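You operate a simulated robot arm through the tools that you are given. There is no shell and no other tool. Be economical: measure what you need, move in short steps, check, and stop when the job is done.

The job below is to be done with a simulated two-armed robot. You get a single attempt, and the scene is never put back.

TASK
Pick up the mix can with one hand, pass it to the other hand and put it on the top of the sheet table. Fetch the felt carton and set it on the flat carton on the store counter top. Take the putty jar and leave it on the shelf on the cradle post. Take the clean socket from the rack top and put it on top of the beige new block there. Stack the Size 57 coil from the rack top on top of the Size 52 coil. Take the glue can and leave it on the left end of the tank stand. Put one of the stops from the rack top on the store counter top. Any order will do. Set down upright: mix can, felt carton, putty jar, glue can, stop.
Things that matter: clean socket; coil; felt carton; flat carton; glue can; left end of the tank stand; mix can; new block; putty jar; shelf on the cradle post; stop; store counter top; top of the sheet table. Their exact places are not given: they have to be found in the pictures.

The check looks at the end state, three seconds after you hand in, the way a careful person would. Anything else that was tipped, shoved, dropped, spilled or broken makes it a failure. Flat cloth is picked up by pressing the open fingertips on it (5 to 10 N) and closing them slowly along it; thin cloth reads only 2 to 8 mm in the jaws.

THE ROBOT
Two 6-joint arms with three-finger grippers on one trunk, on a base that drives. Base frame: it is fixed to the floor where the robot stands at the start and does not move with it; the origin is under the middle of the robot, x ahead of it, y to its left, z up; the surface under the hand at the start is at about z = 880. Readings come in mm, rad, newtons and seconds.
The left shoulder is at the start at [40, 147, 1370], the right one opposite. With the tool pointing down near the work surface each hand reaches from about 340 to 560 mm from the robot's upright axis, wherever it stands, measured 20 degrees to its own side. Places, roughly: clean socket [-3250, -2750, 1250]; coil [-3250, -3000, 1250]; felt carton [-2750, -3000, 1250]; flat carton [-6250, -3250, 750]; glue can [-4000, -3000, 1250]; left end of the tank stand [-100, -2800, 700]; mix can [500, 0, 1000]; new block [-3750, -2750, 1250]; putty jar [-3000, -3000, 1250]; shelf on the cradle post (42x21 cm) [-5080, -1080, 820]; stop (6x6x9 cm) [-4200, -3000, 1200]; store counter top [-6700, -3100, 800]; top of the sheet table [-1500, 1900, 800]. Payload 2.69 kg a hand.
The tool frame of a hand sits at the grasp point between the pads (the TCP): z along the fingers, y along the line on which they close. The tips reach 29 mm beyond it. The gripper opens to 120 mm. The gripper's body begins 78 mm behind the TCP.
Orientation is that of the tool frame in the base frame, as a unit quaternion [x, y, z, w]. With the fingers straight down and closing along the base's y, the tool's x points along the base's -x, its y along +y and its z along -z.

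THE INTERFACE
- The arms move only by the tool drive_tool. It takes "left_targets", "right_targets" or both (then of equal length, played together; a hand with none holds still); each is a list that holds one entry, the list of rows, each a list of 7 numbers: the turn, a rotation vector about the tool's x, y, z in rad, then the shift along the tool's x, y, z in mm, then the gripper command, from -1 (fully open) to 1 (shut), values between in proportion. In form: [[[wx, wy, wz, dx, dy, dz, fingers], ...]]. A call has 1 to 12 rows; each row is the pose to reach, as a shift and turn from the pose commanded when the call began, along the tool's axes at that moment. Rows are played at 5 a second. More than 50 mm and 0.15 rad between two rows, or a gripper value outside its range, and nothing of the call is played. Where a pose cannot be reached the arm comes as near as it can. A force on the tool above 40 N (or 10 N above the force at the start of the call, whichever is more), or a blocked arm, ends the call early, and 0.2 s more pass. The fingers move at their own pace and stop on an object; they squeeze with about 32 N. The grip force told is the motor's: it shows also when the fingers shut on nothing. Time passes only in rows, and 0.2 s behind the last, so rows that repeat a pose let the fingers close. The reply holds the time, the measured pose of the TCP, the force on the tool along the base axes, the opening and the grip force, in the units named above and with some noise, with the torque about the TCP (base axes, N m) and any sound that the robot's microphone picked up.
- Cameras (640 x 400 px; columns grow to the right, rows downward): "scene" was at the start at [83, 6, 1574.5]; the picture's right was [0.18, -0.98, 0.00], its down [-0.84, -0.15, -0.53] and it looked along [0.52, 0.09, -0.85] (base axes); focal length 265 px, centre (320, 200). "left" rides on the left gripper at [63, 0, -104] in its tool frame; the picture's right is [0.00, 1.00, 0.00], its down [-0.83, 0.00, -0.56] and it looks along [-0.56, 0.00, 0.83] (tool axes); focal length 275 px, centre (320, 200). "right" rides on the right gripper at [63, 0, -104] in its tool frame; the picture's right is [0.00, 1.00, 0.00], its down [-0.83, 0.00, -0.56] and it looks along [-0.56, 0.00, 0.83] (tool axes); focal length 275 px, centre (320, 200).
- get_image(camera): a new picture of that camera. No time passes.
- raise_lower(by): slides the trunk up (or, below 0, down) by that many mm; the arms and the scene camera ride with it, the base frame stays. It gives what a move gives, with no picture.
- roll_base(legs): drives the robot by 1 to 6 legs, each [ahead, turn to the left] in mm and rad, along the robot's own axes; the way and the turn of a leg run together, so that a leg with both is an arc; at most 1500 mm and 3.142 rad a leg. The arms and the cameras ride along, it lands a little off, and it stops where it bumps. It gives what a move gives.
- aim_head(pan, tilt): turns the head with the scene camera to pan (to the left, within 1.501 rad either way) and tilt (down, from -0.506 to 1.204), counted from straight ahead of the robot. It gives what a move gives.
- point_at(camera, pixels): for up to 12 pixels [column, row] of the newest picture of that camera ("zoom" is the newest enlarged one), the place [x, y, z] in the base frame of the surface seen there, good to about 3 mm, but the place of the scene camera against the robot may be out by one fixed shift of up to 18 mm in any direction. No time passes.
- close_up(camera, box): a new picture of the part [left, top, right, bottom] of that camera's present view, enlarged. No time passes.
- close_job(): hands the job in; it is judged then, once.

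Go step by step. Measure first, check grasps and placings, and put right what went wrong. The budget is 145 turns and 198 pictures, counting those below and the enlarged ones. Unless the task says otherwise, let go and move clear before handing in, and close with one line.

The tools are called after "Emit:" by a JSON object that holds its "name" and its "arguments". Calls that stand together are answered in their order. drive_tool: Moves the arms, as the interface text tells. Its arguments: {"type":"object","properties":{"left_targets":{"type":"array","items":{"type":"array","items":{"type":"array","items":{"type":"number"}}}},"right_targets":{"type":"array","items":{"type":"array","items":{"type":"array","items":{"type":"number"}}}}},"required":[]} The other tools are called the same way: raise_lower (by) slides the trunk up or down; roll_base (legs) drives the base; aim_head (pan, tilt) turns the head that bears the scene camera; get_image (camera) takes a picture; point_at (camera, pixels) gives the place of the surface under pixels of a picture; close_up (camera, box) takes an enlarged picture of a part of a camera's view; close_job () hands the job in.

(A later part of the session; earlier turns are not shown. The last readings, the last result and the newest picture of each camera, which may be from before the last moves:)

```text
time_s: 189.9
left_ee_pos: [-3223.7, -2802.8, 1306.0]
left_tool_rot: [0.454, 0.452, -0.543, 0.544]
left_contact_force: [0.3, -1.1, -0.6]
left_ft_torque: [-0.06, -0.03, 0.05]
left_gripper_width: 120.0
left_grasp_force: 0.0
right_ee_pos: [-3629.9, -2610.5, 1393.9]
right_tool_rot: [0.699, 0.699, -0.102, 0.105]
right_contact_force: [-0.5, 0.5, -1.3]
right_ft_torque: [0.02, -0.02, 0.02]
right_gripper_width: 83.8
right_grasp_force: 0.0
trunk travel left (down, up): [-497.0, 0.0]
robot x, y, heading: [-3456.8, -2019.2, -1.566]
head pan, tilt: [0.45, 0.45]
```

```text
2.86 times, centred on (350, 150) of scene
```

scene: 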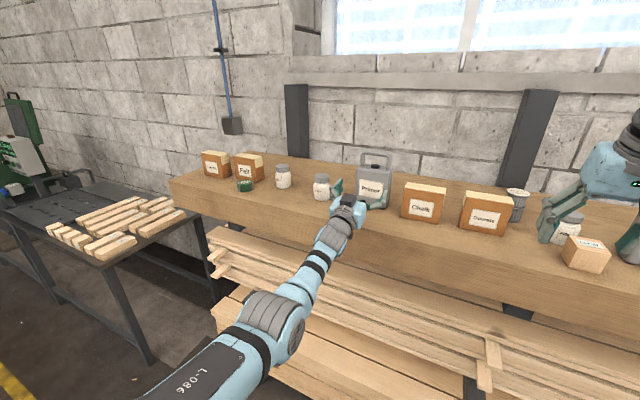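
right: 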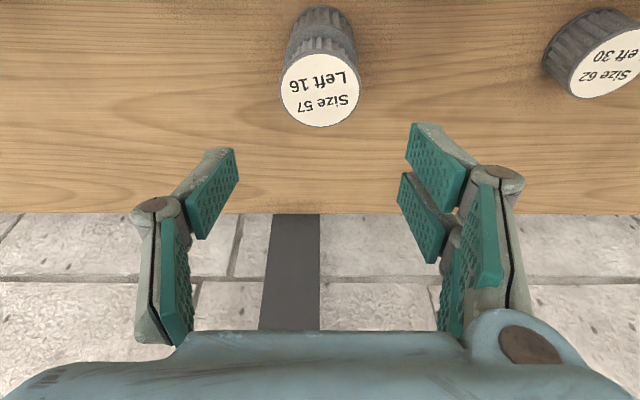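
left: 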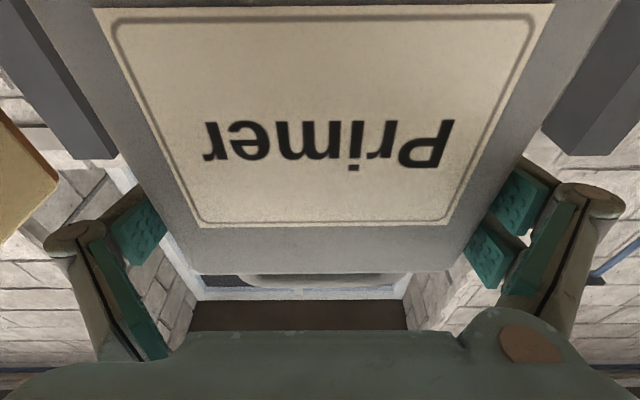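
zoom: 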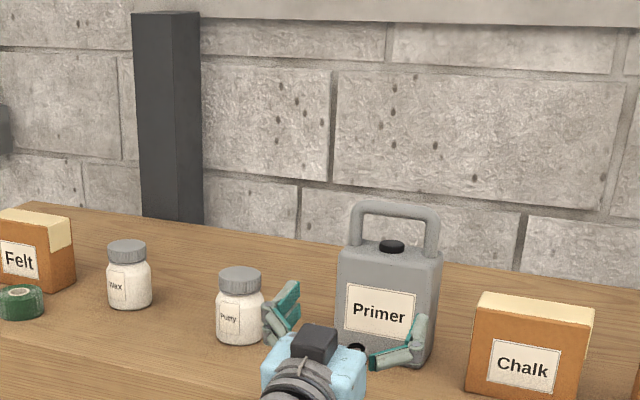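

The Primer is upright. I'll back off further to check the socket and compare the Primer's position.

Emit:
{"name": "roll_base", "arguments": {"legs": [[-120, 0]]}}

Emit:
{"name": "get_image", "arguments": {"camera": "left"}}

Emit:
{"name": "close_up", "arguments": {"camera": "scene", "box": [250, 100, 450, 220]}}

Emit:
{"name": "point_at", "arguments": {"camera": "zoom", "pixels": [[355, 250], [445, 265], [400, 260], [400, 310], [425, 330], [270, 240]]}}

```text
time_s: 191.1
left_ee_pos: [-3223.7, -2682.5, 1305.6]
left_tool_rot: [0.454, 0.452, -0.543, 0.543]
left_contact_force: [-0.8, -0.3, -0.5]
left_ft_torque: [-0.06, 0.0, 0.0]
left_gripper_width: 119.7
left_grasp_force: 0.0
right_ee_pos: [-3630.9, -2488.0, 1393.9]
right_tool_rot: [0.7, 0.699, -0.103, 0.105]
right_contact_force: [0.2, -1.3, -0.1]
right_ft_torque: [0.07, -0.01, 0.0]
right_gripper_width: 83.8
right_grasp_force: 0.1
trunk travel left (down, up): [-497.0, 0.0]
robot x, y, heading: [-3461.2, -1899.6, -1.568]
head pan, tilt: [0.45, 0.45]
```

```text
88 pictures are left
```

left: 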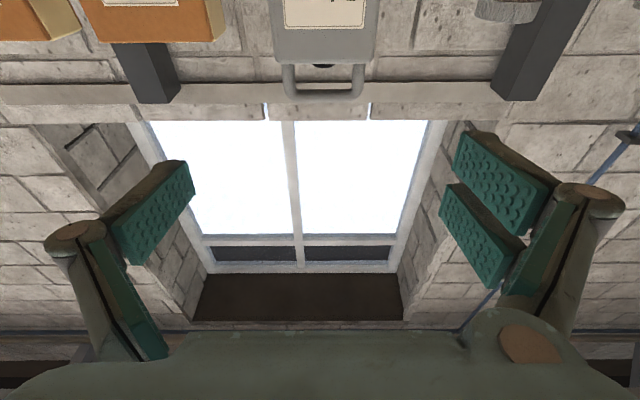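

```text
3.20 times, centred on (350, 160) of scene
```

zoom: 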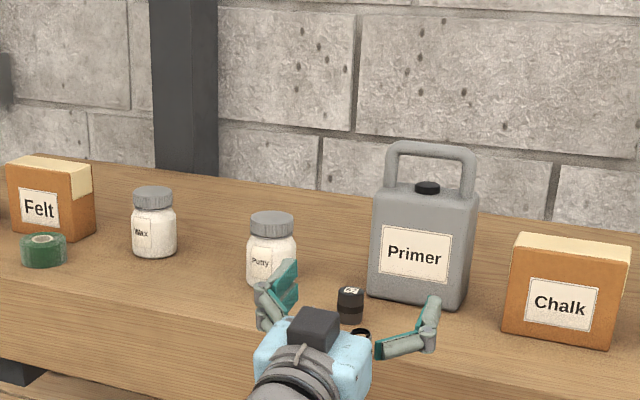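

```text
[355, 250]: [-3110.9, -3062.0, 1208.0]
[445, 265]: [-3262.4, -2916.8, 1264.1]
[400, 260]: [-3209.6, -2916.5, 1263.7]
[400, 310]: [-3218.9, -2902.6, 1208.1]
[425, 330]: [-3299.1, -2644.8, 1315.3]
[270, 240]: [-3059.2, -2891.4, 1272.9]
```

The Primer is back within a few mm of its old place, and the socket still stands. I'll set the left hand to a 0.7 tilt here in free space, then approach the socket with the base.

Emit:
{"name": "drive_tool", "arguments": {"left_targets": [[[0, 0.13, 0, -4, 7, -9, -0.2], [0, 0.26, 0, -8, 14, -18, -0.2], [0, 0.39, 0, -11, 21, -28, -0.2], [0, 0.52, 0, -15, 28, -37, -0.2], [0, 0.65, 0, -18, 35, -46, -0.2], [0, 0.78, 0, -22, 42, -56, -0.2], [0, 0.91, 0, -26, 49, -66, -0.2], [0, 1.05, 0, -29, 56, -75, -0.2], [0, 1.05, 0, -29, 56, -75, -0.2]]]}}

Emit:
{"name": "roll_base", "arguments": {"legs": [[170, 0]]}}

Emit:
{"name": "get_image", "arguments": {"camera": "left"}}

```text
time_s: 193.1
left_ee_pos: [-3168.5, -2590.3, 1328.4]
left_tool_rot: [0.664, 0.663, -0.244, 0.246]
left_contact_force: [0.6, 0.1, 0.1]
left_ft_torque: [0.01, 0.0, 0.02]
left_gripper_width: 72.1
left_grasp_force: 0.0
left hand out of reach, approached as far as the arm can: row 1, 2, 3, 4
right_ee_pos: [-3630.8, -2477.2, 1399.5]
right_tool_rot: [0.699, 0.699, -0.106, 0.107]
right_contact_force: [-0.1, 0.6, 0.3]
right_ft_torque: [-0.02, 0.03, 0.03]
right_gripper_width: 84.1
right_grasp_force: 0.1
trunk travel left (down, up): [-497.0, 0.0]
robot x, y, heading: [-3456.3, -1900.0, -1.575]
head pan, tilt: [0.45, 0.45]
```

```text
time_s: 194.6
left_ee_pos: [-3169.5, -2755.0, 1331.9]
left_tool_rot: [0.664, 0.66, -0.247, 0.248]
left_contact_force: [-1.1, 0.4, -0.5]
left_ft_torque: [-0.05, -0.04, 0.0]
left_gripper_width: 72.2
left_grasp_force: 0.1
right_ee_pos: [-3631.6, -2640.8, 1402.1]
right_tool_rot: [0.699, 0.698, -0.108, 0.109]
right_contact_force: [0.5, 0.7, 0.5]
right_ft_torque: [-0.07, 0.0, -0.01]
right_gripper_width: 84.0
right_grasp_force: 0.0
trunk travel left (down, up): [-497.0, 0.0]
robot x, y, heading: [-3455.1, -2071.2, -1.57]
head pan, tilt: [0.45, 0.45]
```

```text
86 pictures are left
```

left: 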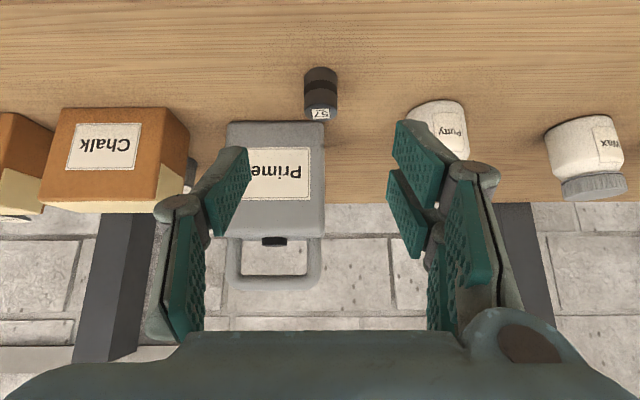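

The socket shows at (320,100), right in line. I'll roll ahead 55 mm, then descend onto it and grip.

Emit:
{"name": "roll_base", "arguments": {"legs": [[55, 0]]}}

Emit:
{"name": "drive_tool", "arguments": {"left_targets": [[[0, 0, 0, 10, 0, 24, -0.3], [0, 0, 0, 20, 0, 50, -0.3], [0, 0, 0, 30, 0, 75, -0.3], [0, 0, 0, 36, 0, 92, -0.3], [0, 0, 0, 36, 0, 92, -0.3]]]}}

Emit:
{"name": "get_image", "arguments": {"camera": "left"}}

```text
time_s: 195.5
left_ee_pos: [-3169.4, -2818.6, 1329.9]
left_tool_rot: [0.664, 0.661, -0.246, 0.247]
left_contact_force: [0.3, -2.3, -2.2]
left_ft_torque: [0.0, 0.02, -0.07]
left_gripper_width: 72.0
left_grasp_force: 0.1
right_ee_pos: [-3629.2, -2707.9, 1417.7]
right_tool_rot: [0.696, 0.696, -0.124, 0.126]
right_contact_force: [-0.8, 1.5, -2.5]
right_ft_torque: [-0.17, 0.01, -0.02]
right_gripper_width: 83.9
right_grasp_force: 0.1
trunk travel left (down, up): [-497.0, 0.0]
robot x, y, heading: [-3457.3, -2122.3, -1.573]
head pan, tilt: [0.45, 0.45]
```

```text
time_s: 196.7
left_ee_pos: [-3173.8, -2837.8, 1237.1]
left_tool_rot: [0.664, 0.66, -0.247, 0.248]
left_contact_force: [-0.1, -0.7, -0.5]
left_ft_torque: [-0.01, -0.01, 0.03]
left_gripper_width: 78.0
left_grasp_force: 0.1
left hand out of reach, approached as far as the arm can: row 3, 4, 5
right_ee_pos: [-3630.6, -2707.6, 1420.5]
right_tool_rot: [0.696, 0.696, -0.125, 0.129]
right_contact_force: [-0.6, -0.1, 0.7]
right_ft_torque: [0.02, 0.01, 0.0]
right_gripper_width: 84.0
right_grasp_force: 0.1
trunk travel left (down, up): [-497.0, 0.0]
robot x, y, heading: [-3455.3, -2121.9, -1.569]
head pan, tilt: [0.45, 0.45]
```

```text
85 pictures are left
```

left: 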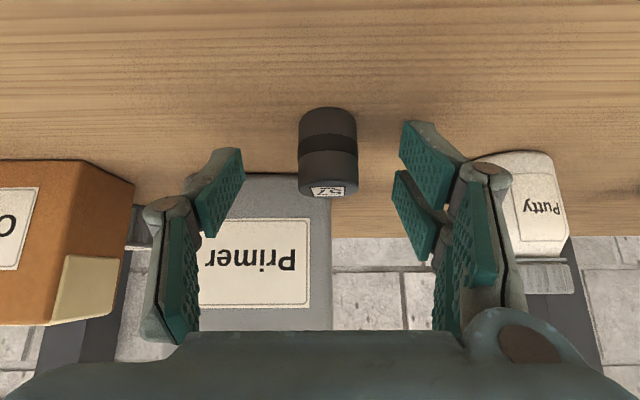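

The socket sits between the pads. I'll nudge a few mm, close and lift.

Emit:
{"name": "drive_tool", "arguments": {"left_targets": [[[0, 0, 0, -1, 5, 5, -0.3], [0, 0, 0, -2, 5, 7, 0.2], [0, 0, 0, -2, 5, 7, 1], [0, 0, 0, -2, 5, 7, 1], [0, 0, 0, -2, 5, 7, 1], [0, 0, 0, -12, 5, -5, 1], [0, 0, 0, -32, 5, -28, 1], [0, 0, 0, -55, 5, -58, 1]]]}}

Emit:
{"name": "get_image", "arguments": {"camera": "left"}}

```text
time_s: 198.5
left_ee_pos: [-3171.0, -2825.2, 1314.2]
left_tool_rot: [0.664, 0.661, -0.247, 0.248]
left_contact_force: [-0.2, -0.3, -0.6]
left_ft_torque: [0.02, 0.02, -0.01]
left_gripper_width: 28.2
left_grasp_force: 32.1
left hand out of reach, approached as far as the arm can: row 1, 2, 3, 4, 5, 6, 7, 8
right_ee_pos: [-3631.4, -2704.5, 1422.0]
right_tool_rot: [0.696, 0.695, -0.127, 0.13]
right_contact_force: [-0.6, 0.1, -0.8]
right_ft_torque: [0.01, -0.02, -0.02]
right_gripper_width: 83.9
right_grasp_force: 0.1
trunk travel left (down, up): [-497.0, 0.0]
robot x, y, heading: [-3458.5, -2120.6, -1.572]
head pan, tilt: [0.45, 0.45]
```

```text
84 pictures are left
```

left: 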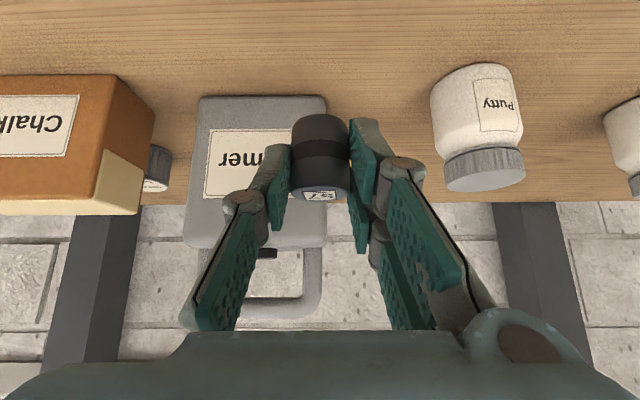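

Socket held at 28 mm. Now I'll shift right along the rack to face the Lot 27 block.

Emit:
{"name": "roll_base", "arguments": {"legs": [[-330, 0], [0, -1.2], [520, 0], [0, 1.2]]}}

Emit:
{"name": "aim_head", "arguments": {"pan": 0.2, "tilt": 0.5}}

Emit:
{"name": "get_image", "arguments": {"camera": "scene"}}

Emit:
{"name": "get_image", "arguments": {"camera": "left"}}

```text
time_s: 209.2
left_ee_pos: [-3639.5, -2685.8, 1312.9]
left_tool_rot: [0.66, 0.665, -0.245, 0.25]
left_contact_force: [0.0, 0.1, -0.9]
left_ft_torque: [0.04, 0.0, 0.0]
left_gripper_width: 28.1
left_grasp_force: 32.1
right_ee_pos: [-4101.4, -2571.2, 1425.4]
right_tool_rot: [0.691, 0.699, -0.127, 0.132]
right_contact_force: [0.1, -0.1, 0.0]
right_ft_torque: [-0.03, -0.02, 0.0]
right_gripper_width: 84.2
right_grasp_force: 0.0
trunk travel left (down, up): [-497.0, 0.0]
robot x, y, heading: [-3936.6, -1987.0, -1.562]
head pan, tilt: [0.45, 0.45]
```

```text
time_s: 210.0
left_ee_pos: [-3639.0, -2686.3, 1313.3]
left_tool_rot: [0.66, 0.664, -0.246, 0.25]
left_contact_force: [0.3, -0.4, -1.3]
left_ft_torque: [0.02, 0.01, 0.02]
left_gripper_width: 28.3
left_grasp_force: 31.7
right_ee_pos: [-4100.3, -2569.4, 1424.5]
right_tool_rot: [0.692, 0.699, -0.127, 0.132]
right_contact_force: [-0.4, 0.2, 0.3]
right_ft_torque: [0.02, 0.01, 0.03]
right_gripper_width: 84.1
right_grasp_force: 0.1
trunk travel left (down, up): [-497.0, 0.0]
robot x, y, heading: [-3937.6, -1983.9, -1.56]
head pan, tilt: [0.201, 0.499]
```

```text
83 pictures are left
```

scene: 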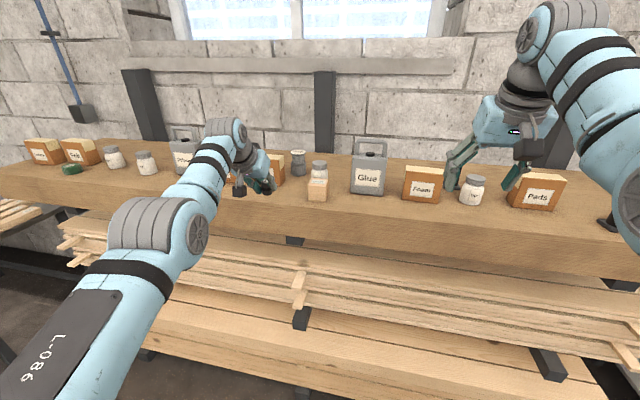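

```text
82 pictures are left
```

left: 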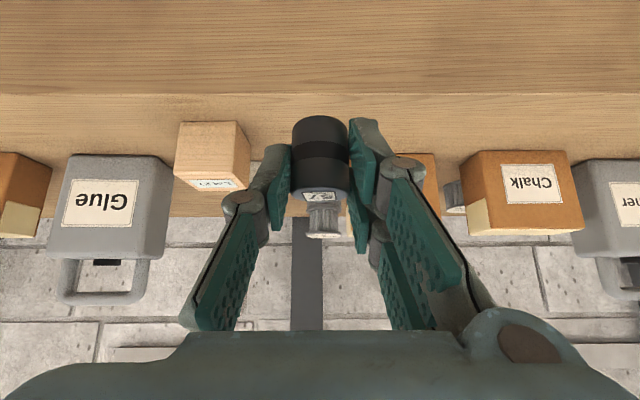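

Now I'll measure the block with the left camera and the scene.

Emit:
{"name": "point_at", "arguments": {"camera": "left", "pixels": [[182, 175], [237, 178], [210, 182], [210, 150], [180, 130], [240, 130], [230, 187], [80, 170], [165, 170], [112, 230]]}}

Emit:
{"name": "close_up", "arguments": {"camera": "scene", "box": [270, 120, 430, 220]}}

Emit:
{"name": "point_at", "arguments": {"camera": "zoom", "pixels": [[155, 250], [230, 250], [165, 232], [225, 232], [195, 240], [195, 290], [195, 320]]}}

```text
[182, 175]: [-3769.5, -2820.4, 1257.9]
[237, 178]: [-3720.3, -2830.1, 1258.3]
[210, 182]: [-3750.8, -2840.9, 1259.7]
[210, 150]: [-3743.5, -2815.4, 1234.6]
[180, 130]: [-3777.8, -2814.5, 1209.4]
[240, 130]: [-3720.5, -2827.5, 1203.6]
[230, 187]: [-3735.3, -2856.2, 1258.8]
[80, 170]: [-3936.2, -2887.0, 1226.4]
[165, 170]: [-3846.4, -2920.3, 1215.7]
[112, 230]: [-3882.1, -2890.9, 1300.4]
```

```text
4.00 times, centred on (350, 170) of scene
```

zoom: 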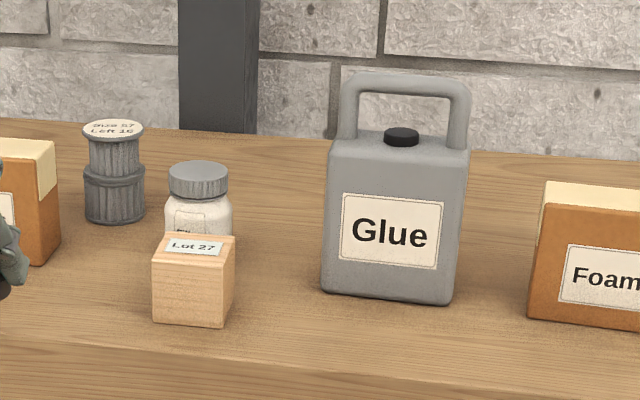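

```text
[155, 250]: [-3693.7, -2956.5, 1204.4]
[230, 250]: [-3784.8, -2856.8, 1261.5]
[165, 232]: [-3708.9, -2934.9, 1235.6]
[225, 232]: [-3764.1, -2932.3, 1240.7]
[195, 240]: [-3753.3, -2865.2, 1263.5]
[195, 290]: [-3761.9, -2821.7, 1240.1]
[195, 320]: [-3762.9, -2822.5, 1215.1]
```

The block's top is at z=1258, centred at about (-3749,-2845), with the Filler jar right behind. I'll move the hand laterally to x=-3749 and roll ahead.

Emit:
{"name": "drive_tool", "arguments": {"left_targets": [[[0, 0, 0, -5, -37, -6, 1], [0, 0, 0, -10, -74, -12, 1], [0, 0, 0, -13, -110, -15, 1], [0, 0, 0, -13, -110, -15, 1]]]}}

Emit:
{"name": "roll_base", "arguments": {"legs": [[105, -0.01]]}}

Emit:
{"name": "get_image", "arguments": {"camera": "left"}}

Emit:
{"name": "close_up", "arguments": {"camera": "scene", "box": [240, 110, 400, 230]}}

```text
time_s: 211.0
left_ee_pos: [-3748.6, -2686.0, 1333.8]
left_tool_rot: [0.66, 0.664, -0.247, 0.25]
left_contact_force: [-0.3, -0.7, -1.8]
left_ft_torque: [-0.03, 0.0, 0.0]
left_gripper_width: 28.1
left_grasp_force: 32.5
right_ee_pos: [-4100.1, -2570.9, 1424.2]
right_tool_rot: [0.692, 0.698, -0.127, 0.132]
right_contact_force: [0.1, -0.6, 0.7]
right_ft_torque: [-0.02, 0.03, -0.02]
right_gripper_width: 83.7
right_grasp_force: 0.1
trunk travel left (down, up): [-497.0, 0.0]
robot x, y, heading: [-3932.3, -1984.9, -1.553]
head pan, tilt: [0.201, 0.499]
```

```text
time_s: 212.8
left_ee_pos: [-3757.4, -2801.2, 1343.0]
left_tool_rot: [0.662, 0.661, -0.249, 0.251]
left_contact_force: [0.3, -2.5, -1.7]
left_ft_torque: [0.06, 0.03, 0.03]
left_gripper_width: 28.2
left_grasp_force: 31.6
right_ee_pos: [-4100.0, -2691.5, 1495.6]
right_tool_rot: [0.677, 0.681, -0.19, 0.203]
right_contact_force: [0.8, -1.4, -1.5]
right_ft_torque: [0.08, 0.01, 0.01]
right_gripper_width: 83.8
right_grasp_force: 0.0
trunk travel left (down, up): [-497.0, 0.0]
robot x, y, heading: [-3933.5, -2092.0, -1.57]
head pan, tilt: [0.201, 0.499]
stopped in leg 1: the robot was blocked; the commanded pose is now the measured one
```

```text
80 pictures are left
```

left: 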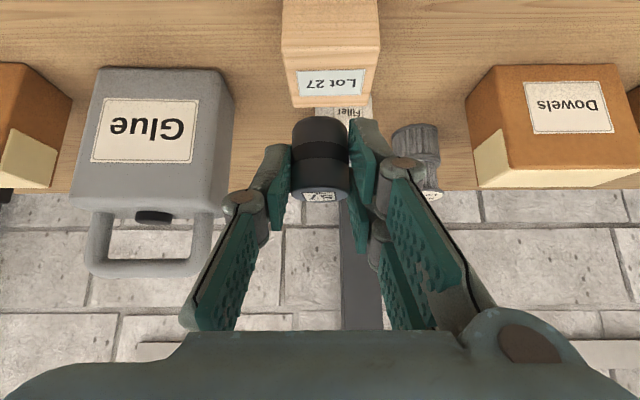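

```text
3.33 times, centred on (320, 170) of scene
```

zoom: 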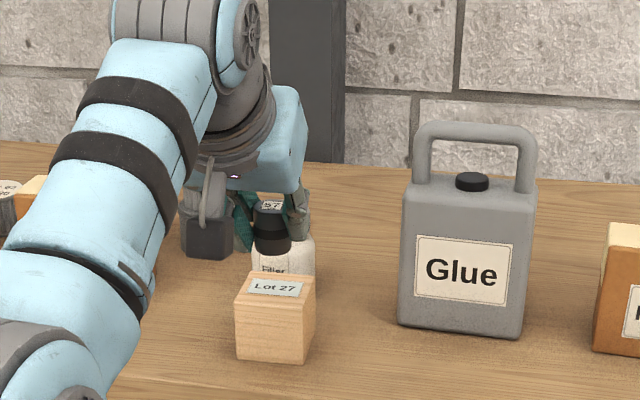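

The right arm drifted because it was near its limit, which stopped the base. I'll bring it back to an easy pose and re-measure the block top from the left camera.

Emit:
{"name": "drive_tool", "arguments": {"right_targets": [[[0, 0, 0, 13, 0, 22, -0.4], [0, 0, 0, 27, 0, 43, -0.4], [0, 0.05, 0, 40, 0, 64, -0.4], [0, 0.1, 0, 50, 0, 84, -0.4], [0, 0.1, 0, 50, 0, 84, -0.4]]]}}

Emit:
{"name": "point_at", "arguments": {"camera": "left", "pixels": [[290, 95], [372, 95], [330, 72], [330, 100], [295, 75], [375, 70], [332, 40], [342, 115]]}}

```text
time_s: 214.0
left_ee_pos: [-3755.8, -2783.5, 1354.2]
left_tool_rot: [0.661, 0.658, -0.255, 0.256]
left_contact_force: [1.6, 1.2, -0.7]
left_ft_torque: [0.01, -0.01, -0.01]
left_gripper_width: 28.2
left_grasp_force: 31.7
right_ee_pos: [-4095.9, -2698.6, 1416.9]
right_tool_rot: [0.685, 0.691, -0.157, 0.171]
right_contact_force: [0.2, 0.9, 0.1]
right_ft_torque: [-0.04, -0.01, -0.04]
right_gripper_width: 83.7
right_grasp_force: 0.1
right hand out of reach, approached as far as the arm can: row 1, 2, 3, 4, 5
trunk travel left (down, up): [-497.0, 0.0]
robot x, y, heading: [-3932.2, -2091.4, -1.572]
head pan, tilt: [0.201, 0.499]
```

```text
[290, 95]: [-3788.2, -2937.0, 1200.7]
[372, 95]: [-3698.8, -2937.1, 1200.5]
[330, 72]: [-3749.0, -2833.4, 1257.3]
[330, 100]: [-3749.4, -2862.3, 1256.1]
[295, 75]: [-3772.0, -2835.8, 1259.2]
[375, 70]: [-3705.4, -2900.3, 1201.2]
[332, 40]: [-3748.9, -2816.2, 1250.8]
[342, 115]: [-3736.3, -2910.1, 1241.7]
```

The block's top centre is at (-3748,-2842). I'll move the socket over it at about 20 mm clearance.

Emit:
{"name": "drive_tool", "arguments": {"left_targets": [[[0, 0, 0, -12, 3, 12, 1], [0, 0, 0, -24, 6, 24, 1], [0, 0, 0, -30, 8, 40, 1], [0, 0, 0, -20, 8, 60, 1], [0, 0, 0, -13, 8, 71, 1], [0, 0, 0, -13, 8, 71, 1]]]}}

Emit:
{"name": "get_image", "arguments": {"camera": "left"}}

Emit:
{"name": "close_up", "arguments": {"camera": "scene", "box": [260, 130, 380, 220]}}

```text
time_s: 215.4
left_ee_pos: [-3746.0, -2802.2, 1313.1]
left_tool_rot: [0.661, 0.659, -0.254, 0.255]
left_contact_force: [-0.2, 0.0, -1.0]
left_ft_torque: [0.01, 0.01, -0.03]
left_gripper_width: 28.3
left_grasp_force: 31.9
left hand out of reach, approached as far as the arm can: row 1, 2, 3, 4, 5, 6
right_ee_pos: [-4095.3, -2702.5, 1417.3]
right_tool_rot: [0.685, 0.69, -0.158, 0.17]
right_contact_force: [0.0, -0.2, 0.6]
right_ft_torque: [-0.01, 0.01, -0.03]
right_gripper_width: 83.9
right_grasp_force: 0.0
trunk travel left (down, up): [-497.0, 0.0]
robot x, y, heading: [-3936.2, -2090.6, -1.571]
head pan, tilt: [0.201, 0.499]
```

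```text
78 pictures are left
```

left: 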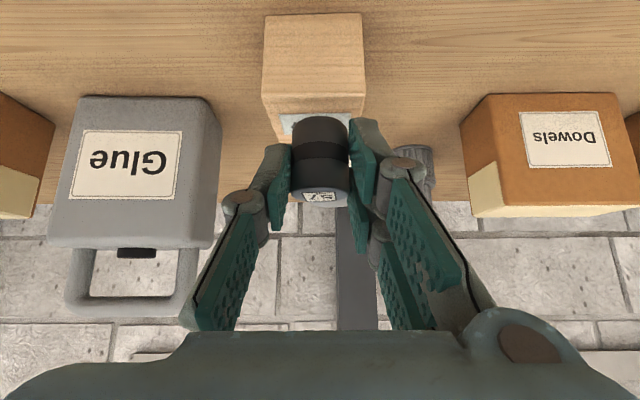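

```text
4.44 times, centred on (320, 175) of scene
```

zoom: 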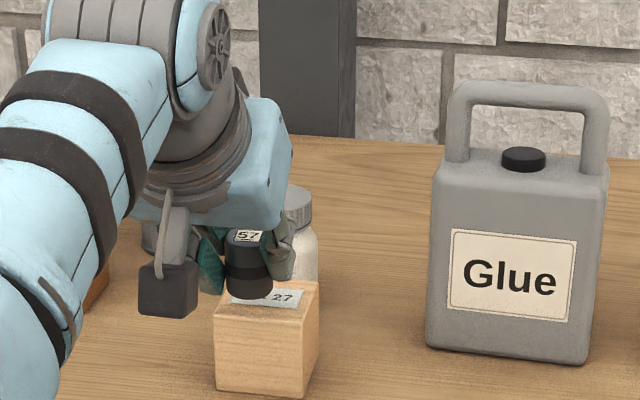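

The arm's reach at this tilt is nearly fixed, so I'll use the base: roll ahead 38 mm.

Emit:
{"name": "roll_base", "arguments": {"legs": [[38, 0]]}}

Emit:
{"name": "get_image", "arguments": {"camera": "left"}}

Emit:
{"name": "close_up", "arguments": {"camera": "scene", "box": [260, 130, 380, 220]}}

```text
time_s: 216.2
left_ee_pos: [-3745.8, -2842.5, 1315.1]
left_tool_rot: [0.661, 0.659, -0.254, 0.255]
left_contact_force: [0.5, 0.6, -2.3]
left_ft_torque: [-0.05, 0.0, 0.01]
left_gripper_width: 28.0
left_grasp_force: 31.6
right_ee_pos: [-4095.7, -2739.9, 1420.2]
right_tool_rot: [0.685, 0.69, -0.159, 0.171]
right_contact_force: [0.3, -0.6, 0.0]
right_ft_torque: [0.01, 0.03, 0.0]
right_gripper_width: 83.8
right_grasp_force: 0.0
trunk travel left (down, up): [-497.0, 0.0]
robot x, y, heading: [-3936.6, -2126.1, -1.571]
head pan, tilt: [0.201, 0.499]
```

```text
76 pictures are left
```

left: 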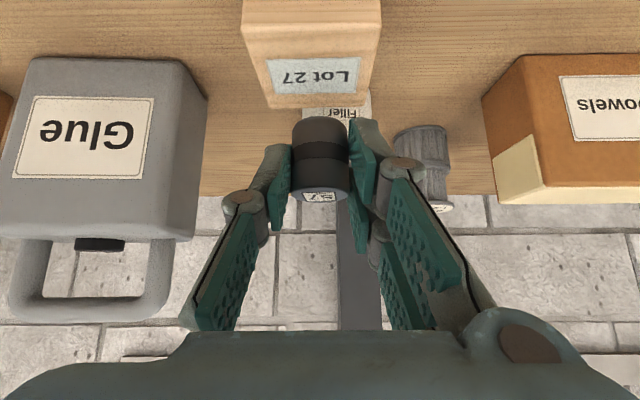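

```text
4.44 times, centred on (320, 175) of scene
```

zoom: 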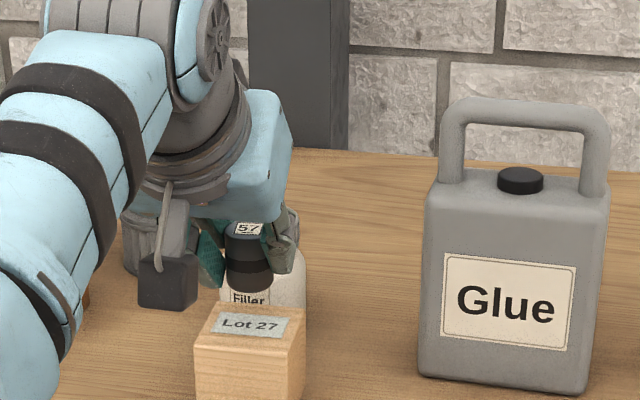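

Emit:
{"name": "point_at", "arguments": {"camera": "zoom", "pixels": [[248, 232], [248, 285], [225, 265], [272, 265], [250, 323], [200, 340], [300, 345], [250, 338], [250, 306]]}}

Emit:
{"name": "point_at", "arguments": {"camera": "left", "pixels": [[320, 195], [310, 130], [312, 72], [312, 100], [250, 60], [377, 50]]}}

```text
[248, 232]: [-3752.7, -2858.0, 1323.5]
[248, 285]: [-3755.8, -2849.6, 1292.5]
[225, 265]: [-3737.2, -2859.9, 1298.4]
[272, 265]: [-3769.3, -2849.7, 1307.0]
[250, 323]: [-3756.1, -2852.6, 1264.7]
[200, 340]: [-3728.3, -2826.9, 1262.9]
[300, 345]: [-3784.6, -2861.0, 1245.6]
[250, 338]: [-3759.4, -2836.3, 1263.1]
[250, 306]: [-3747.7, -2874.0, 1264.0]
```

```text
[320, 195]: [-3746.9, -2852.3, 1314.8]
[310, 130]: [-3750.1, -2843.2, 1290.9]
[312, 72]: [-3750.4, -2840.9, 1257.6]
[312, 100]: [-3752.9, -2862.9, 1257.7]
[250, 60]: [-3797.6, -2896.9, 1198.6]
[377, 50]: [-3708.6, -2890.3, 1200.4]
```

The socket's centre is at about y=-2857, 15 mm beyond the block centre, with its bottom at about 1279. I'll back 18 mm and lower 17.

Emit:
{"name": "roll_base", "arguments": {"legs": [[-18, 0]]}}

Emit:
{"name": "drive_tool", "arguments": {"left_targets": [[[0, 0, 0, 4, -2, 4, 1], [0, 0, 0, 8, -3, 9, 1], [0, 0, 0, 11, -3, 12, 1], [0, 0, 0, 11, -3, 12, 1]]]}}

Emit:
{"name": "get_image", "arguments": {"camera": "left"}}

Emit:
{"name": "close_up", "arguments": {"camera": "scene", "box": [280, 150, 360, 210]}}

```text
time_s: 217.0
left_ee_pos: [-3746.1, -2824.7, 1316.1]
left_tool_rot: [0.661, 0.658, -0.254, 0.256]
left_contact_force: [0.0, -0.2, 0.1]
left_ft_torque: [0.02, 0.04, -0.01]
left_gripper_width: 28.2
left_grasp_force: 32.2
right_ee_pos: [-4095.8, -2722.5, 1419.5]
right_tool_rot: [0.685, 0.69, -0.159, 0.171]
right_contact_force: [0.1, -0.8, 0.8]
right_ft_torque: [0.02, 0.01, 0.0]
right_gripper_width: 84.3
right_grasp_force: 0.1
trunk travel left (down, up): [-497.0, 0.0]
robot x, y, heading: [-3936.1, -2112.3, -1.568]
head pan, tilt: [0.201, 0.499]
```

```text
time_s: 218.0
left_ee_pos: [-3750.2, -2821.1, 1302.3]
left_tool_rot: [0.661, 0.657, -0.256, 0.256]
left_contact_force: [0.0, 1.5, -0.8]
left_ft_torque: [0.02, 0.0, 0.03]
left_gripper_width: 28.1
left_grasp_force: 32.0
right_ee_pos: [-4096.2, -2719.8, 1421.3]
right_tool_rot: [0.685, 0.69, -0.159, 0.171]
right_contact_force: [0.3, 0.7, 0.2]
right_ft_torque: [0.03, 0.02, 0.03]
right_gripper_width: 83.7
right_grasp_force: 0.1
trunk travel left (down, up): [-497.0, 0.0]
robot x, y, heading: [-3936.2, -2111.1, -1.566]
head pan, tilt: [0.201, 0.499]
```

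```text
74 pictures are left
```

left: 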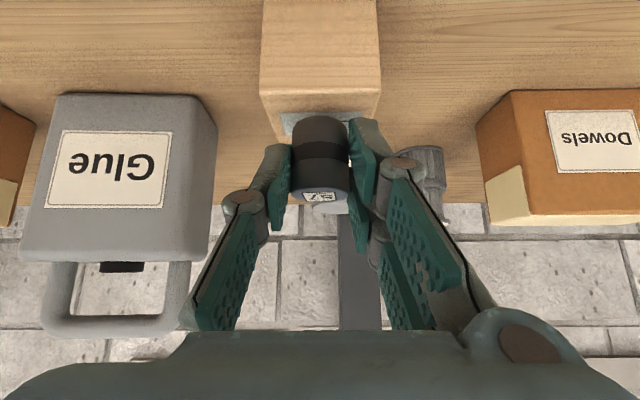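

```text
6.67 times, centred on (320, 180) of scene
```

zoom: 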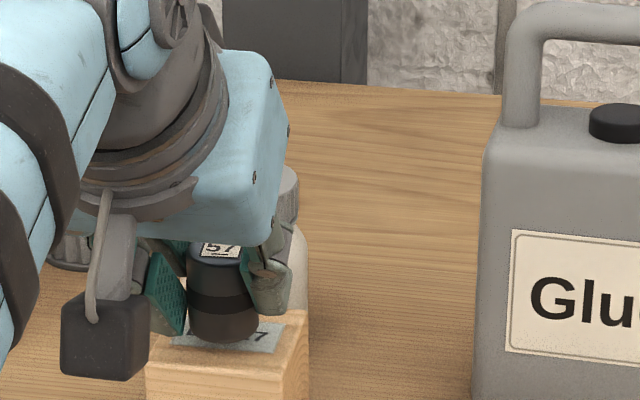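

Centred on the block, with about 7 mm to go. I'll lower to contact in small steps.

Emit:
{"name": "drive_tool", "arguments": {"left_targets": [[[0, 0, 0, 2, 0, 2.2, 1], [0, 0, 0, 3.4, 0, 3.7, 1], [0, 0, 0, 4.7, 0, 5.2, 1], [0, 0, 0, 6, 0, 6.6, 1], [0, 0, 0, 6, 0, 6.6, 1]]]}}

Emit:
{"name": "close_up", "arguments": {"camera": "scene", "box": [280, 150, 360, 210]}}

```text
time_s: 219.2
left_ee_pos: [-3747.8, -2821.5, 1292.3]
left_tool_rot: [0.661, 0.657, -0.256, 0.257]
left_contact_force: [1.2, -0.9, 3.6]
left_ft_torque: [-0.03, -0.01, -0.01]
left_gripper_width: 27.9
left_grasp_force: 32.4
right_ee_pos: [-4096.7, -2720.3, 1421.6]
right_tool_rot: [0.685, 0.69, -0.159, 0.171]
right_contact_force: [0.4, -1.0, 0.2]
right_ft_torque: [0.0, 0.01, 0.01]
right_gripper_width: 84.1
right_grasp_force: 0.0
trunk travel left (down, up): [-497.0, 0.0]
robot x, y, heading: [-3936.6, -2110.2, -1.573]
head pan, tilt: [0.201, 0.499]
```

```text
6.67 times, centred on (320, 180) of scene
```

zoom: 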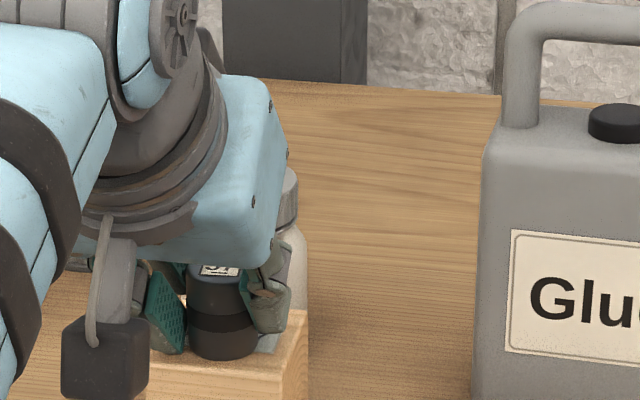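

In contact at 4 N. I'll open and withdraw along the tool axis.

Emit:
{"name": "drive_tool", "arguments": {"left_targets": [[[0, 0, 0, 0, 0, 0, 0.4], [0, 0, 0, 0, 0, 0, 0.15], [0, 0, 0, 0, 0, 0, 0.1], [0, 0, 0, 0, 0, -15, 0.1], [0, 0, 0, 0, 0, -45, 0.1], [0, 0, 0, -20, 0, -80, 0.1]]]}}

Emit:
{"name": "get_image", "arguments": {"camera": "left"}}

Emit:
{"name": "close_up", "arguments": {"camera": "scene", "box": [260, 130, 420, 230]}}

```text
time_s: 220.6
left_ee_pos: [-3750.4, -2780.3, 1366.2]
left_tool_rot: [0.661, 0.658, -0.256, 0.256]
left_contact_force: [-0.2, 0.2, 0.5]
left_ft_torque: [0.05, -0.01, -0.02]
left_gripper_width: 54.0
left_grasp_force: 0.1
right_ee_pos: [-4095.7, -2718.8, 1421.6]
right_tool_rot: [0.684, 0.691, -0.159, 0.172]
right_contact_force: [0.5, -0.1, 0.3]
right_ft_torque: [0.0, -0.02, 0.03]
right_gripper_width: 83.9
right_grasp_force: 0.0
trunk travel left (down, up): [-497.0, 0.0]
robot x, y, heading: [-3934.0, -2112.7, -1.572]
head pan, tilt: [0.201, 0.499]
```

```text
71 pictures are left
```

left: 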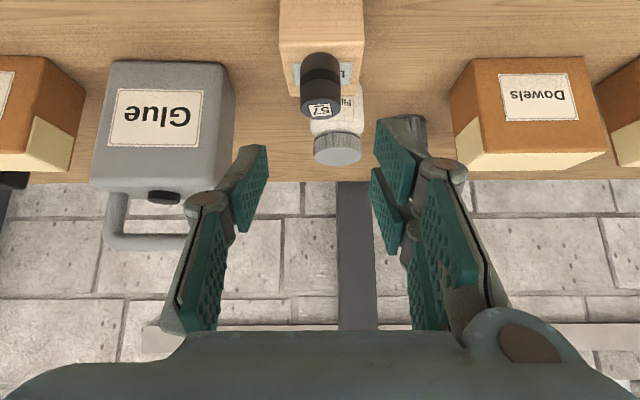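

```text
4.00 times, centred on (340, 180) of scene
```

zoom: 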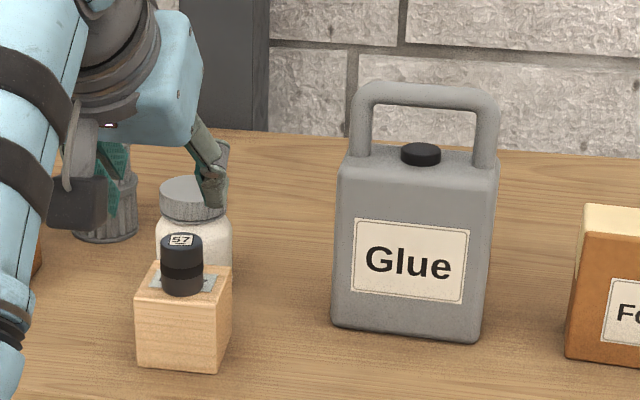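

The socket sits squarely on the block. Next is the Glue can at x≈-3890: I'll set the left hand to 0.3 tilt, high, and shift the robot 150 mm right to face it.

Emit:
{"name": "drive_tool", "arguments": {"left_targets": [[[0, 0.1, 0, 5, 0, -15, -1], [0, 0.2, 0, 10, 0, -30, -1], [0, 0.3, 0, 15, 0, -45, -1], [0, 0.437, 0, 21, 0, -60, -1], [0, 0.437, 0, 21, 0, -60, -1]]]}}

Emit:
{"name": "roll_base", "arguments": {"legs": [[-200, 0], [0, -0.7], [230, 0], [0, 0.7]]}}

Emit:
{"name": "get_image", "arguments": {"camera": "left"}}

```text
time_s: 221.8
left_ee_pos: [-3748.9, -2700.6, 1383.0]
left_tool_rot: [0.7, 0.698, -0.106, 0.107]
left_contact_force: [-0.5, -0.1, -0.3]
left_ft_torque: [-0.01, 0.01, -0.03]
left_gripper_width: 120.1
left_grasp_force: 0.0
left hand out of reach, approached as far as the arm can: row 3, 4, 5
right_ee_pos: [-4095.6, -2721.3, 1420.2]
right_tool_rot: [0.685, 0.69, -0.159, 0.171]
right_contact_force: [-0.1, 0.5, -0.7]
right_ft_torque: [-0.04, 0.01, -0.01]
right_gripper_width: 84.2
right_grasp_force: 0.1
trunk travel left (down, up): [-497.0, 0.0]
robot x, y, heading: [-3934.1, -2110.6, -1.564]
head pan, tilt: [0.201, 0.499]
```

```text
time_s: 228.5
left_ee_pos: [-3887.9, -2672.2, 1382.9]
left_tool_rot: [0.695, 0.703, -0.104, 0.108]
left_contact_force: [-0.2, 0.0, 0.3]
left_ft_torque: [-0.01, 0.01, 0.02]
left_gripper_width: 119.8
left_grasp_force: 0.2
right_ee_pos: [-4234.5, -2696.5, 1421.0]
right_tool_rot: [0.679, 0.696, -0.157, 0.174]
right_contact_force: [0.9, -0.1, 0.1]
right_ft_torque: [0.0, -0.01, 0.0]
right_gripper_width: 84.0
right_grasp_force: 0.1
trunk travel left (down, up): [-497.0, 0.0]
robot x, y, heading: [-4083.8, -2080.9, -1.556]
head pan, tilt: [0.201, 0.499]
```

```text
69 pictures are left
```

left: 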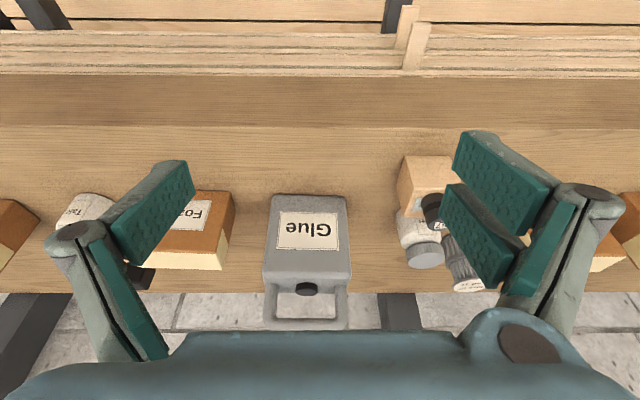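

Emit:
{"name": "point_at", "arguments": {"camera": "left", "pixels": [[268, 262], [350, 262], [308, 255], [266, 300], [348, 300], [308, 323], [275, 205], [345, 205], [160, 265], [440, 245]]}}

```text
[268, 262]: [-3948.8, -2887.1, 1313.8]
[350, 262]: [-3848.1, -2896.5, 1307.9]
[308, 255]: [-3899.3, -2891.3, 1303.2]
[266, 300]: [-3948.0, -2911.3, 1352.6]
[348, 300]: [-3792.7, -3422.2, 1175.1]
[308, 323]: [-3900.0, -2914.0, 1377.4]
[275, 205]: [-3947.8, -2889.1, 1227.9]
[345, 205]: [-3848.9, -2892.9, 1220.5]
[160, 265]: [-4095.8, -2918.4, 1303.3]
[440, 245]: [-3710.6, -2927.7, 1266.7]
```

The Glue can spans x -3949…-3848, front y≈-2890, handle top z=1377. I'll straighten the heading, roll in 248 mm and look.

Emit:
{"name": "roll_base", "arguments": {"legs": [[0, -0.015], [215, 0]]}}

Emit:
{"name": "get_image", "arguments": {"camera": "left"}}

```text
time_s: 230.6
left_ee_pos: [-3894.1, -2889.1, 1385.9]
left_tool_rot: [0.699, 0.699, -0.107, 0.109]
left_contact_force: [-0.1, 0.6, -0.6]
left_ft_torque: [-0.06, -0.02, 0.03]
left_gripper_width: 120.1
left_grasp_force: 0.1
right_ee_pos: [-4242.4, -2907.3, 1424.2]
right_tool_rot: [0.685, 0.689, -0.161, 0.174]
right_contact_force: [-0.1, 0.9, -0.6]
right_ft_torque: [-0.03, -0.02, -0.03]
right_gripper_width: 84.0
right_grasp_force: 0.0
trunk travel left (down, up): [-497.0, 0.0]
robot x, y, heading: [-4081.4, -2301.7, -1.574]
head pan, tilt: [0.201, 0.499]
```

```text
68 pictures are left
```

left: 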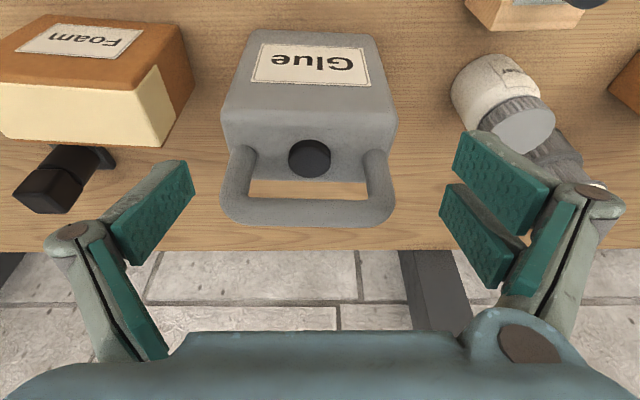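

Emit:
{"name": "point_at", "arguments": {"camera": "left", "pixels": [[226, 135], [396, 135], [310, 100], [310, 175], [230, 205], [392, 205], [310, 213], [185, 100], [60, 190]]}}

```text
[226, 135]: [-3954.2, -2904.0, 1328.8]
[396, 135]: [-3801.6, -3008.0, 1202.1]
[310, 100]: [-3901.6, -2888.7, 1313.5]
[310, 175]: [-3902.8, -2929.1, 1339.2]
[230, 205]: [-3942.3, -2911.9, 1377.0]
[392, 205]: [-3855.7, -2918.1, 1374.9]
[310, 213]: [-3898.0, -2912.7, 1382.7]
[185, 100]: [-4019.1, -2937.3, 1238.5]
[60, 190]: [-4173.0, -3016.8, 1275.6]
```

The can is centred at about (-3900,-2918). I'll roll ahead 15, shift 6 mm, and descend to straddle the body (TCP z≈1316).

Emit:
{"name": "roll_base", "arguments": {"legs": [[16, 0]]}}

Emit:
{"name": "drive_tool", "arguments": {"left_targets": [[[0, 0, 0, 3, -6, 14, -1], [0, 0, 0, 8, -6, 28, -1], [0, 0, 0, 13, -6, 42, -1], [0, 0, 0, 17, -6, 55, -1], [0, 0, 0, 20, -6, 65, -1], [0, 0, 0, 20, -6, 65, -1]]]}}

Emit:
{"name": "get_image", "arguments": {"camera": "left"}}

```text
time_s: 231.3
left_ee_pos: [-3893.9, -2906.2, 1385.7]
left_tool_rot: [0.699, 0.699, -0.107, 0.11]
left_contact_force: [-0.4, 1.1, 0.6]
left_ft_torque: [-0.06, 0.0, 0.02]
left_gripper_width: 120.1
left_grasp_force: 0.1
right_ee_pos: [-4242.0, -2923.8, 1423.3]
right_tool_rot: [0.685, 0.69, -0.16, 0.173]
right_contact_force: [0.2, 1.0, 0.3]
right_ft_torque: [-0.04, 0.0, -0.03]
right_gripper_width: 84.1
right_grasp_force: 0.0
trunk travel left (down, up): [-497.0, 0.0]
robot x, y, heading: [-4078.8, -2318.2, -1.563]
head pan, tilt: [0.201, 0.499]
```

```text
time_s: 232.7
left_ee_pos: [-3899.7, -2914.9, 1315.0]
left_tool_rot: [0.7, 0.699, -0.105, 0.107]
left_contact_force: [0.8, 1.0, -0.1]
left_ft_torque: [-0.09, 0.03, 0.06]
left_gripper_width: 120.1
left_grasp_force: 0.1
left hand out of reach, approached as far as the arm can: row 4, 5, 6
right_ee_pos: [-4241.8, -2930.8, 1422.3]
right_tool_rot: [0.685, 0.69, -0.158, 0.171]
right_contact_force: [-0.3, -0.3, 0.2]
right_ft_torque: [-0.01, 0.03, 0.0]
right_gripper_width: 84.0
right_grasp_force: 0.1
trunk travel left (down, up): [-497.0, 0.0]
robot x, y, heading: [-4084.1, -2321.3, -1.568]
head pan, tilt: [0.201, 0.499]
```

```text
67 pictures are left
```

left: 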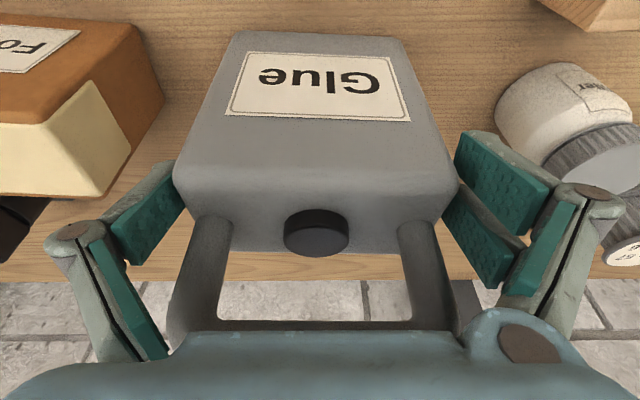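

Straddled cleanly. I'll close and lift.

Emit:
{"name": "drive_tool", "arguments": {"left_targets": [[[0, 0, 0, 0, 0, 0, 0], [0, 0, 0, 0, 0, 0, 1], [0, 0, 0, 0, 0, 0, 1], [0, 0, 0, 0, 0, 0, 1], [0, 0, 0, -4, 0, -12, 1], [0, 0, 0, -10, 0, -30, 1], [0, 0, 0, -18, 0, -58, 1]]]}}

Emit:
{"name": "get_image", "arguments": {"camera": "left"}}

```text
time_s: 234.3
left_ee_pos: [-3900.4, -2914.4, 1375.1]
left_tool_rot: [0.699, 0.699, -0.105, 0.107]
left_contact_force: [0.3, -0.4, -6.2]
left_ft_torque: [0.07, 0.0, -0.01]
left_gripper_width: 111.3
left_grasp_force: 31.9
right_ee_pos: [-4242.5, -2929.4, 1422.0]
right_tool_rot: [0.684, 0.69, -0.16, 0.172]
right_contact_force: [-0.6, 0.8, 0.7]
right_ft_torque: [-0.02, 0.0, -0.03]
right_gripper_width: 84.1
right_grasp_force: 0.0
trunk travel left (down, up): [-497.0, 0.0]
robot x, y, heading: [-4078.4, -2321.1, -1.574]
head pan, tilt: [0.201, 0.499]
```

```text
66 pictures are left
```

left: 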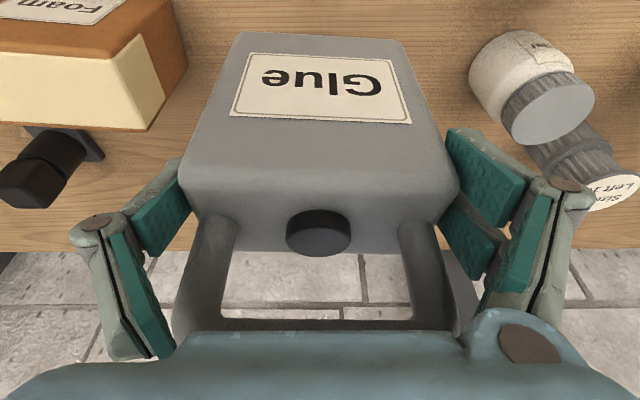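

Glue held. I'll back out, turn east and drive along the aisle to the tank stand.

Emit:
{"name": "roll_base", "arguments": {"legs": [[-450, 0], [0, 1.574], [1500, 0], [1300, 0]]}}

Emit:
{"name": "aim_head", "arguments": {"pan": -0.5, "tilt": 0.45}}

Emit:
{"name": "get_image", "arguments": {"camera": "scene"}}

```text
time_s: 254.1
left_ee_pos: [-683.6, -1692.3, 1375.5]
left_tool_rot: [-0.007, 0.989, 0.003, 0.151]
left_contact_force: [-0.1, 0.2, -7.4]
left_ft_torque: [0.0, 0.08, 0.02]
left_gripper_width: 110.7
left_grasp_force: 31.7
right_ee_pos: [-662.5, -2033.6, 1421.6]
right_tool_rot: [-0.011, 0.972, 0.011, 0.233]
right_contact_force: [0.0, 0.2, 0.4]
right_ft_torque: [-0.01, 0.0, 0.0]
right_gripper_width: 83.8
right_grasp_force: 0.0
trunk travel left (down, up): [-497.0, 0.0]
robot x, y, heading: [-1272.8, -1884.6, 0.016]
head pan, tilt: [0.201, 0.499]
```

```text
time_s: 255.1
left_ee_pos: [-681.2, -1692.9, 1373.9]
left_tool_rot: [-0.006, 0.989, 0.002, 0.15]
left_contact_force: [-0.7, 0.6, -6.2]
left_ft_torque: [-0.01, 0.1, 0.01]
left_gripper_width: 110.6
left_grasp_force: 31.8
right_ee_pos: [-659.7, -2033.8, 1420.0]
right_tool_rot: [-0.012, 0.972, 0.011, 0.234]
right_contact_force: [-1.1, 0.4, 0.8]
right_ft_torque: [-0.02, -0.01, -0.01]
right_gripper_width: 84.1
right_grasp_force: 0.0
trunk travel left (down, up): [-497.0, 0.0]
robot x, y, heading: [-1272.4, -1881.4, 0.019]
head pan, tilt: [-0.499, 0.45]
```

```text
65 pictures are left
```

scene: 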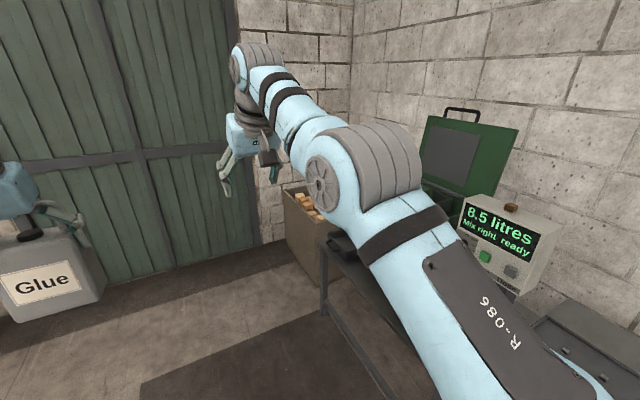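

Emit:
{"name": "point_at", "arguments": {"camera": "scene", "pixels": [[120, 220], [260, 240], [325, 235], [290, 205], [345, 245], [335, 300], [370, 330], [350, 255]]}}

Emit:
{"name": "close_up", "arguments": {"camera": "scene", "box": [270, 170, 430, 300]}}

```text
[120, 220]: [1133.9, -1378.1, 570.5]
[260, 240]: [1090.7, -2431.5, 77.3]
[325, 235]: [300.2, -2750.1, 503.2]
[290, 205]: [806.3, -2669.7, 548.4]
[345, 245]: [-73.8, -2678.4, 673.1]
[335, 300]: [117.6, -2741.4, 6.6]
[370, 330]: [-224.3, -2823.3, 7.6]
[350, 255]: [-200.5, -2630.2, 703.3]
```

```text
3.08 times, centred on (350, 235) of scene
```

zoom: 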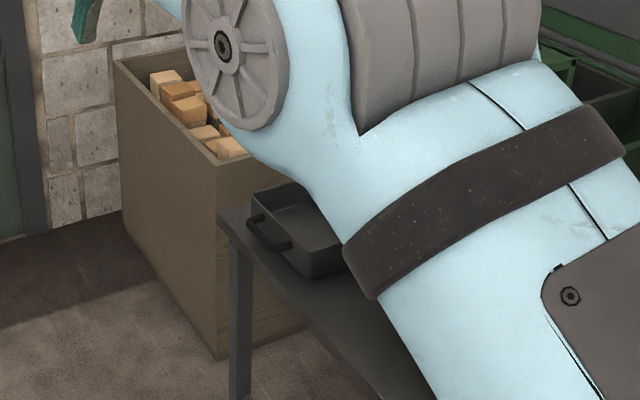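

The tray sits near the left end of the stand. I'll drive over, face the stand and lower the trunk partly, then look.

Emit:
{"name": "roll_base", "arguments": {"legs": [[960, 0], [0, -1.589]]}}

Emit:
{"name": "aim_head", "arguments": {"pan": 0.25, "tilt": 0.65}}

Emit:
{"name": "get_image", "arguments": {"camera": "scene"}}

```text
time_s: 264.0
left_ee_pos: [-136.9, -2467.1, 1374.3]
left_tool_rot: [0.704, 0.694, -0.107, 0.106]
left_contact_force: [0.4, 0.0, -6.1]
left_ft_torque: [0.07, 0.01, -0.02]
left_gripper_width: 110.4
left_grasp_force: 32.2
right_ee_pos: [-478.3, -2479.6, 1420.5]
right_tool_rot: [0.688, 0.687, -0.16, 0.17]
right_contact_force: [-0.6, 0.3, 0.4]
right_ft_torque: [0.01, 0.0, -0.01]
right_gripper_width: 84.0
right_grasp_force: 0.1
trunk travel left (down, up): [-497.0, 0.0]
robot x, y, heading: [-312.3, -1872.8, -1.581]
head pan, tilt: [-0.499, 0.45]
```

```text
time_s: 265.1
left_ee_pos: [-137.1, -2467.6, 1374.5]
left_tool_rot: [0.704, 0.694, -0.106, 0.107]
left_contact_force: [-0.5, 1.0, -7.4]
left_ft_torque: [0.11, -0.02, 0.03]
left_gripper_width: 110.1
left_grasp_force: 31.9
right_ee_pos: [-479.5, -2479.0, 1420.6]
right_tool_rot: [0.689, 0.686, -0.16, 0.171]
right_contact_force: [-0.7, -0.4, -0.4]
right_ft_torque: [0.01, -0.02, -0.02]
right_gripper_width: 84.1
right_grasp_force: 0.1
trunk travel left (down, up): [-497.0, 0.0]
robot x, y, heading: [-312.5, -1871.1, -1.582]
head pan, tilt: [0.25, 0.649]
```

```text
63 pictures are left
```

scene: 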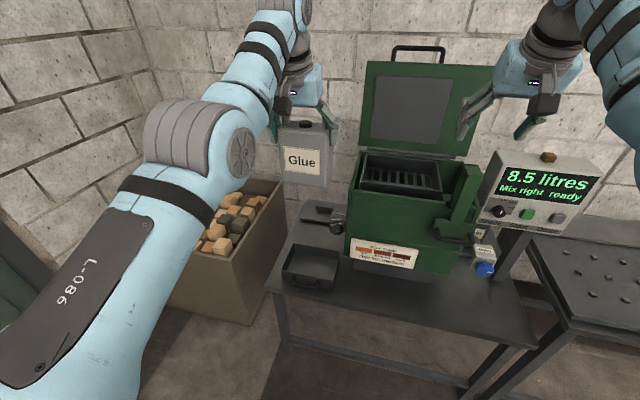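

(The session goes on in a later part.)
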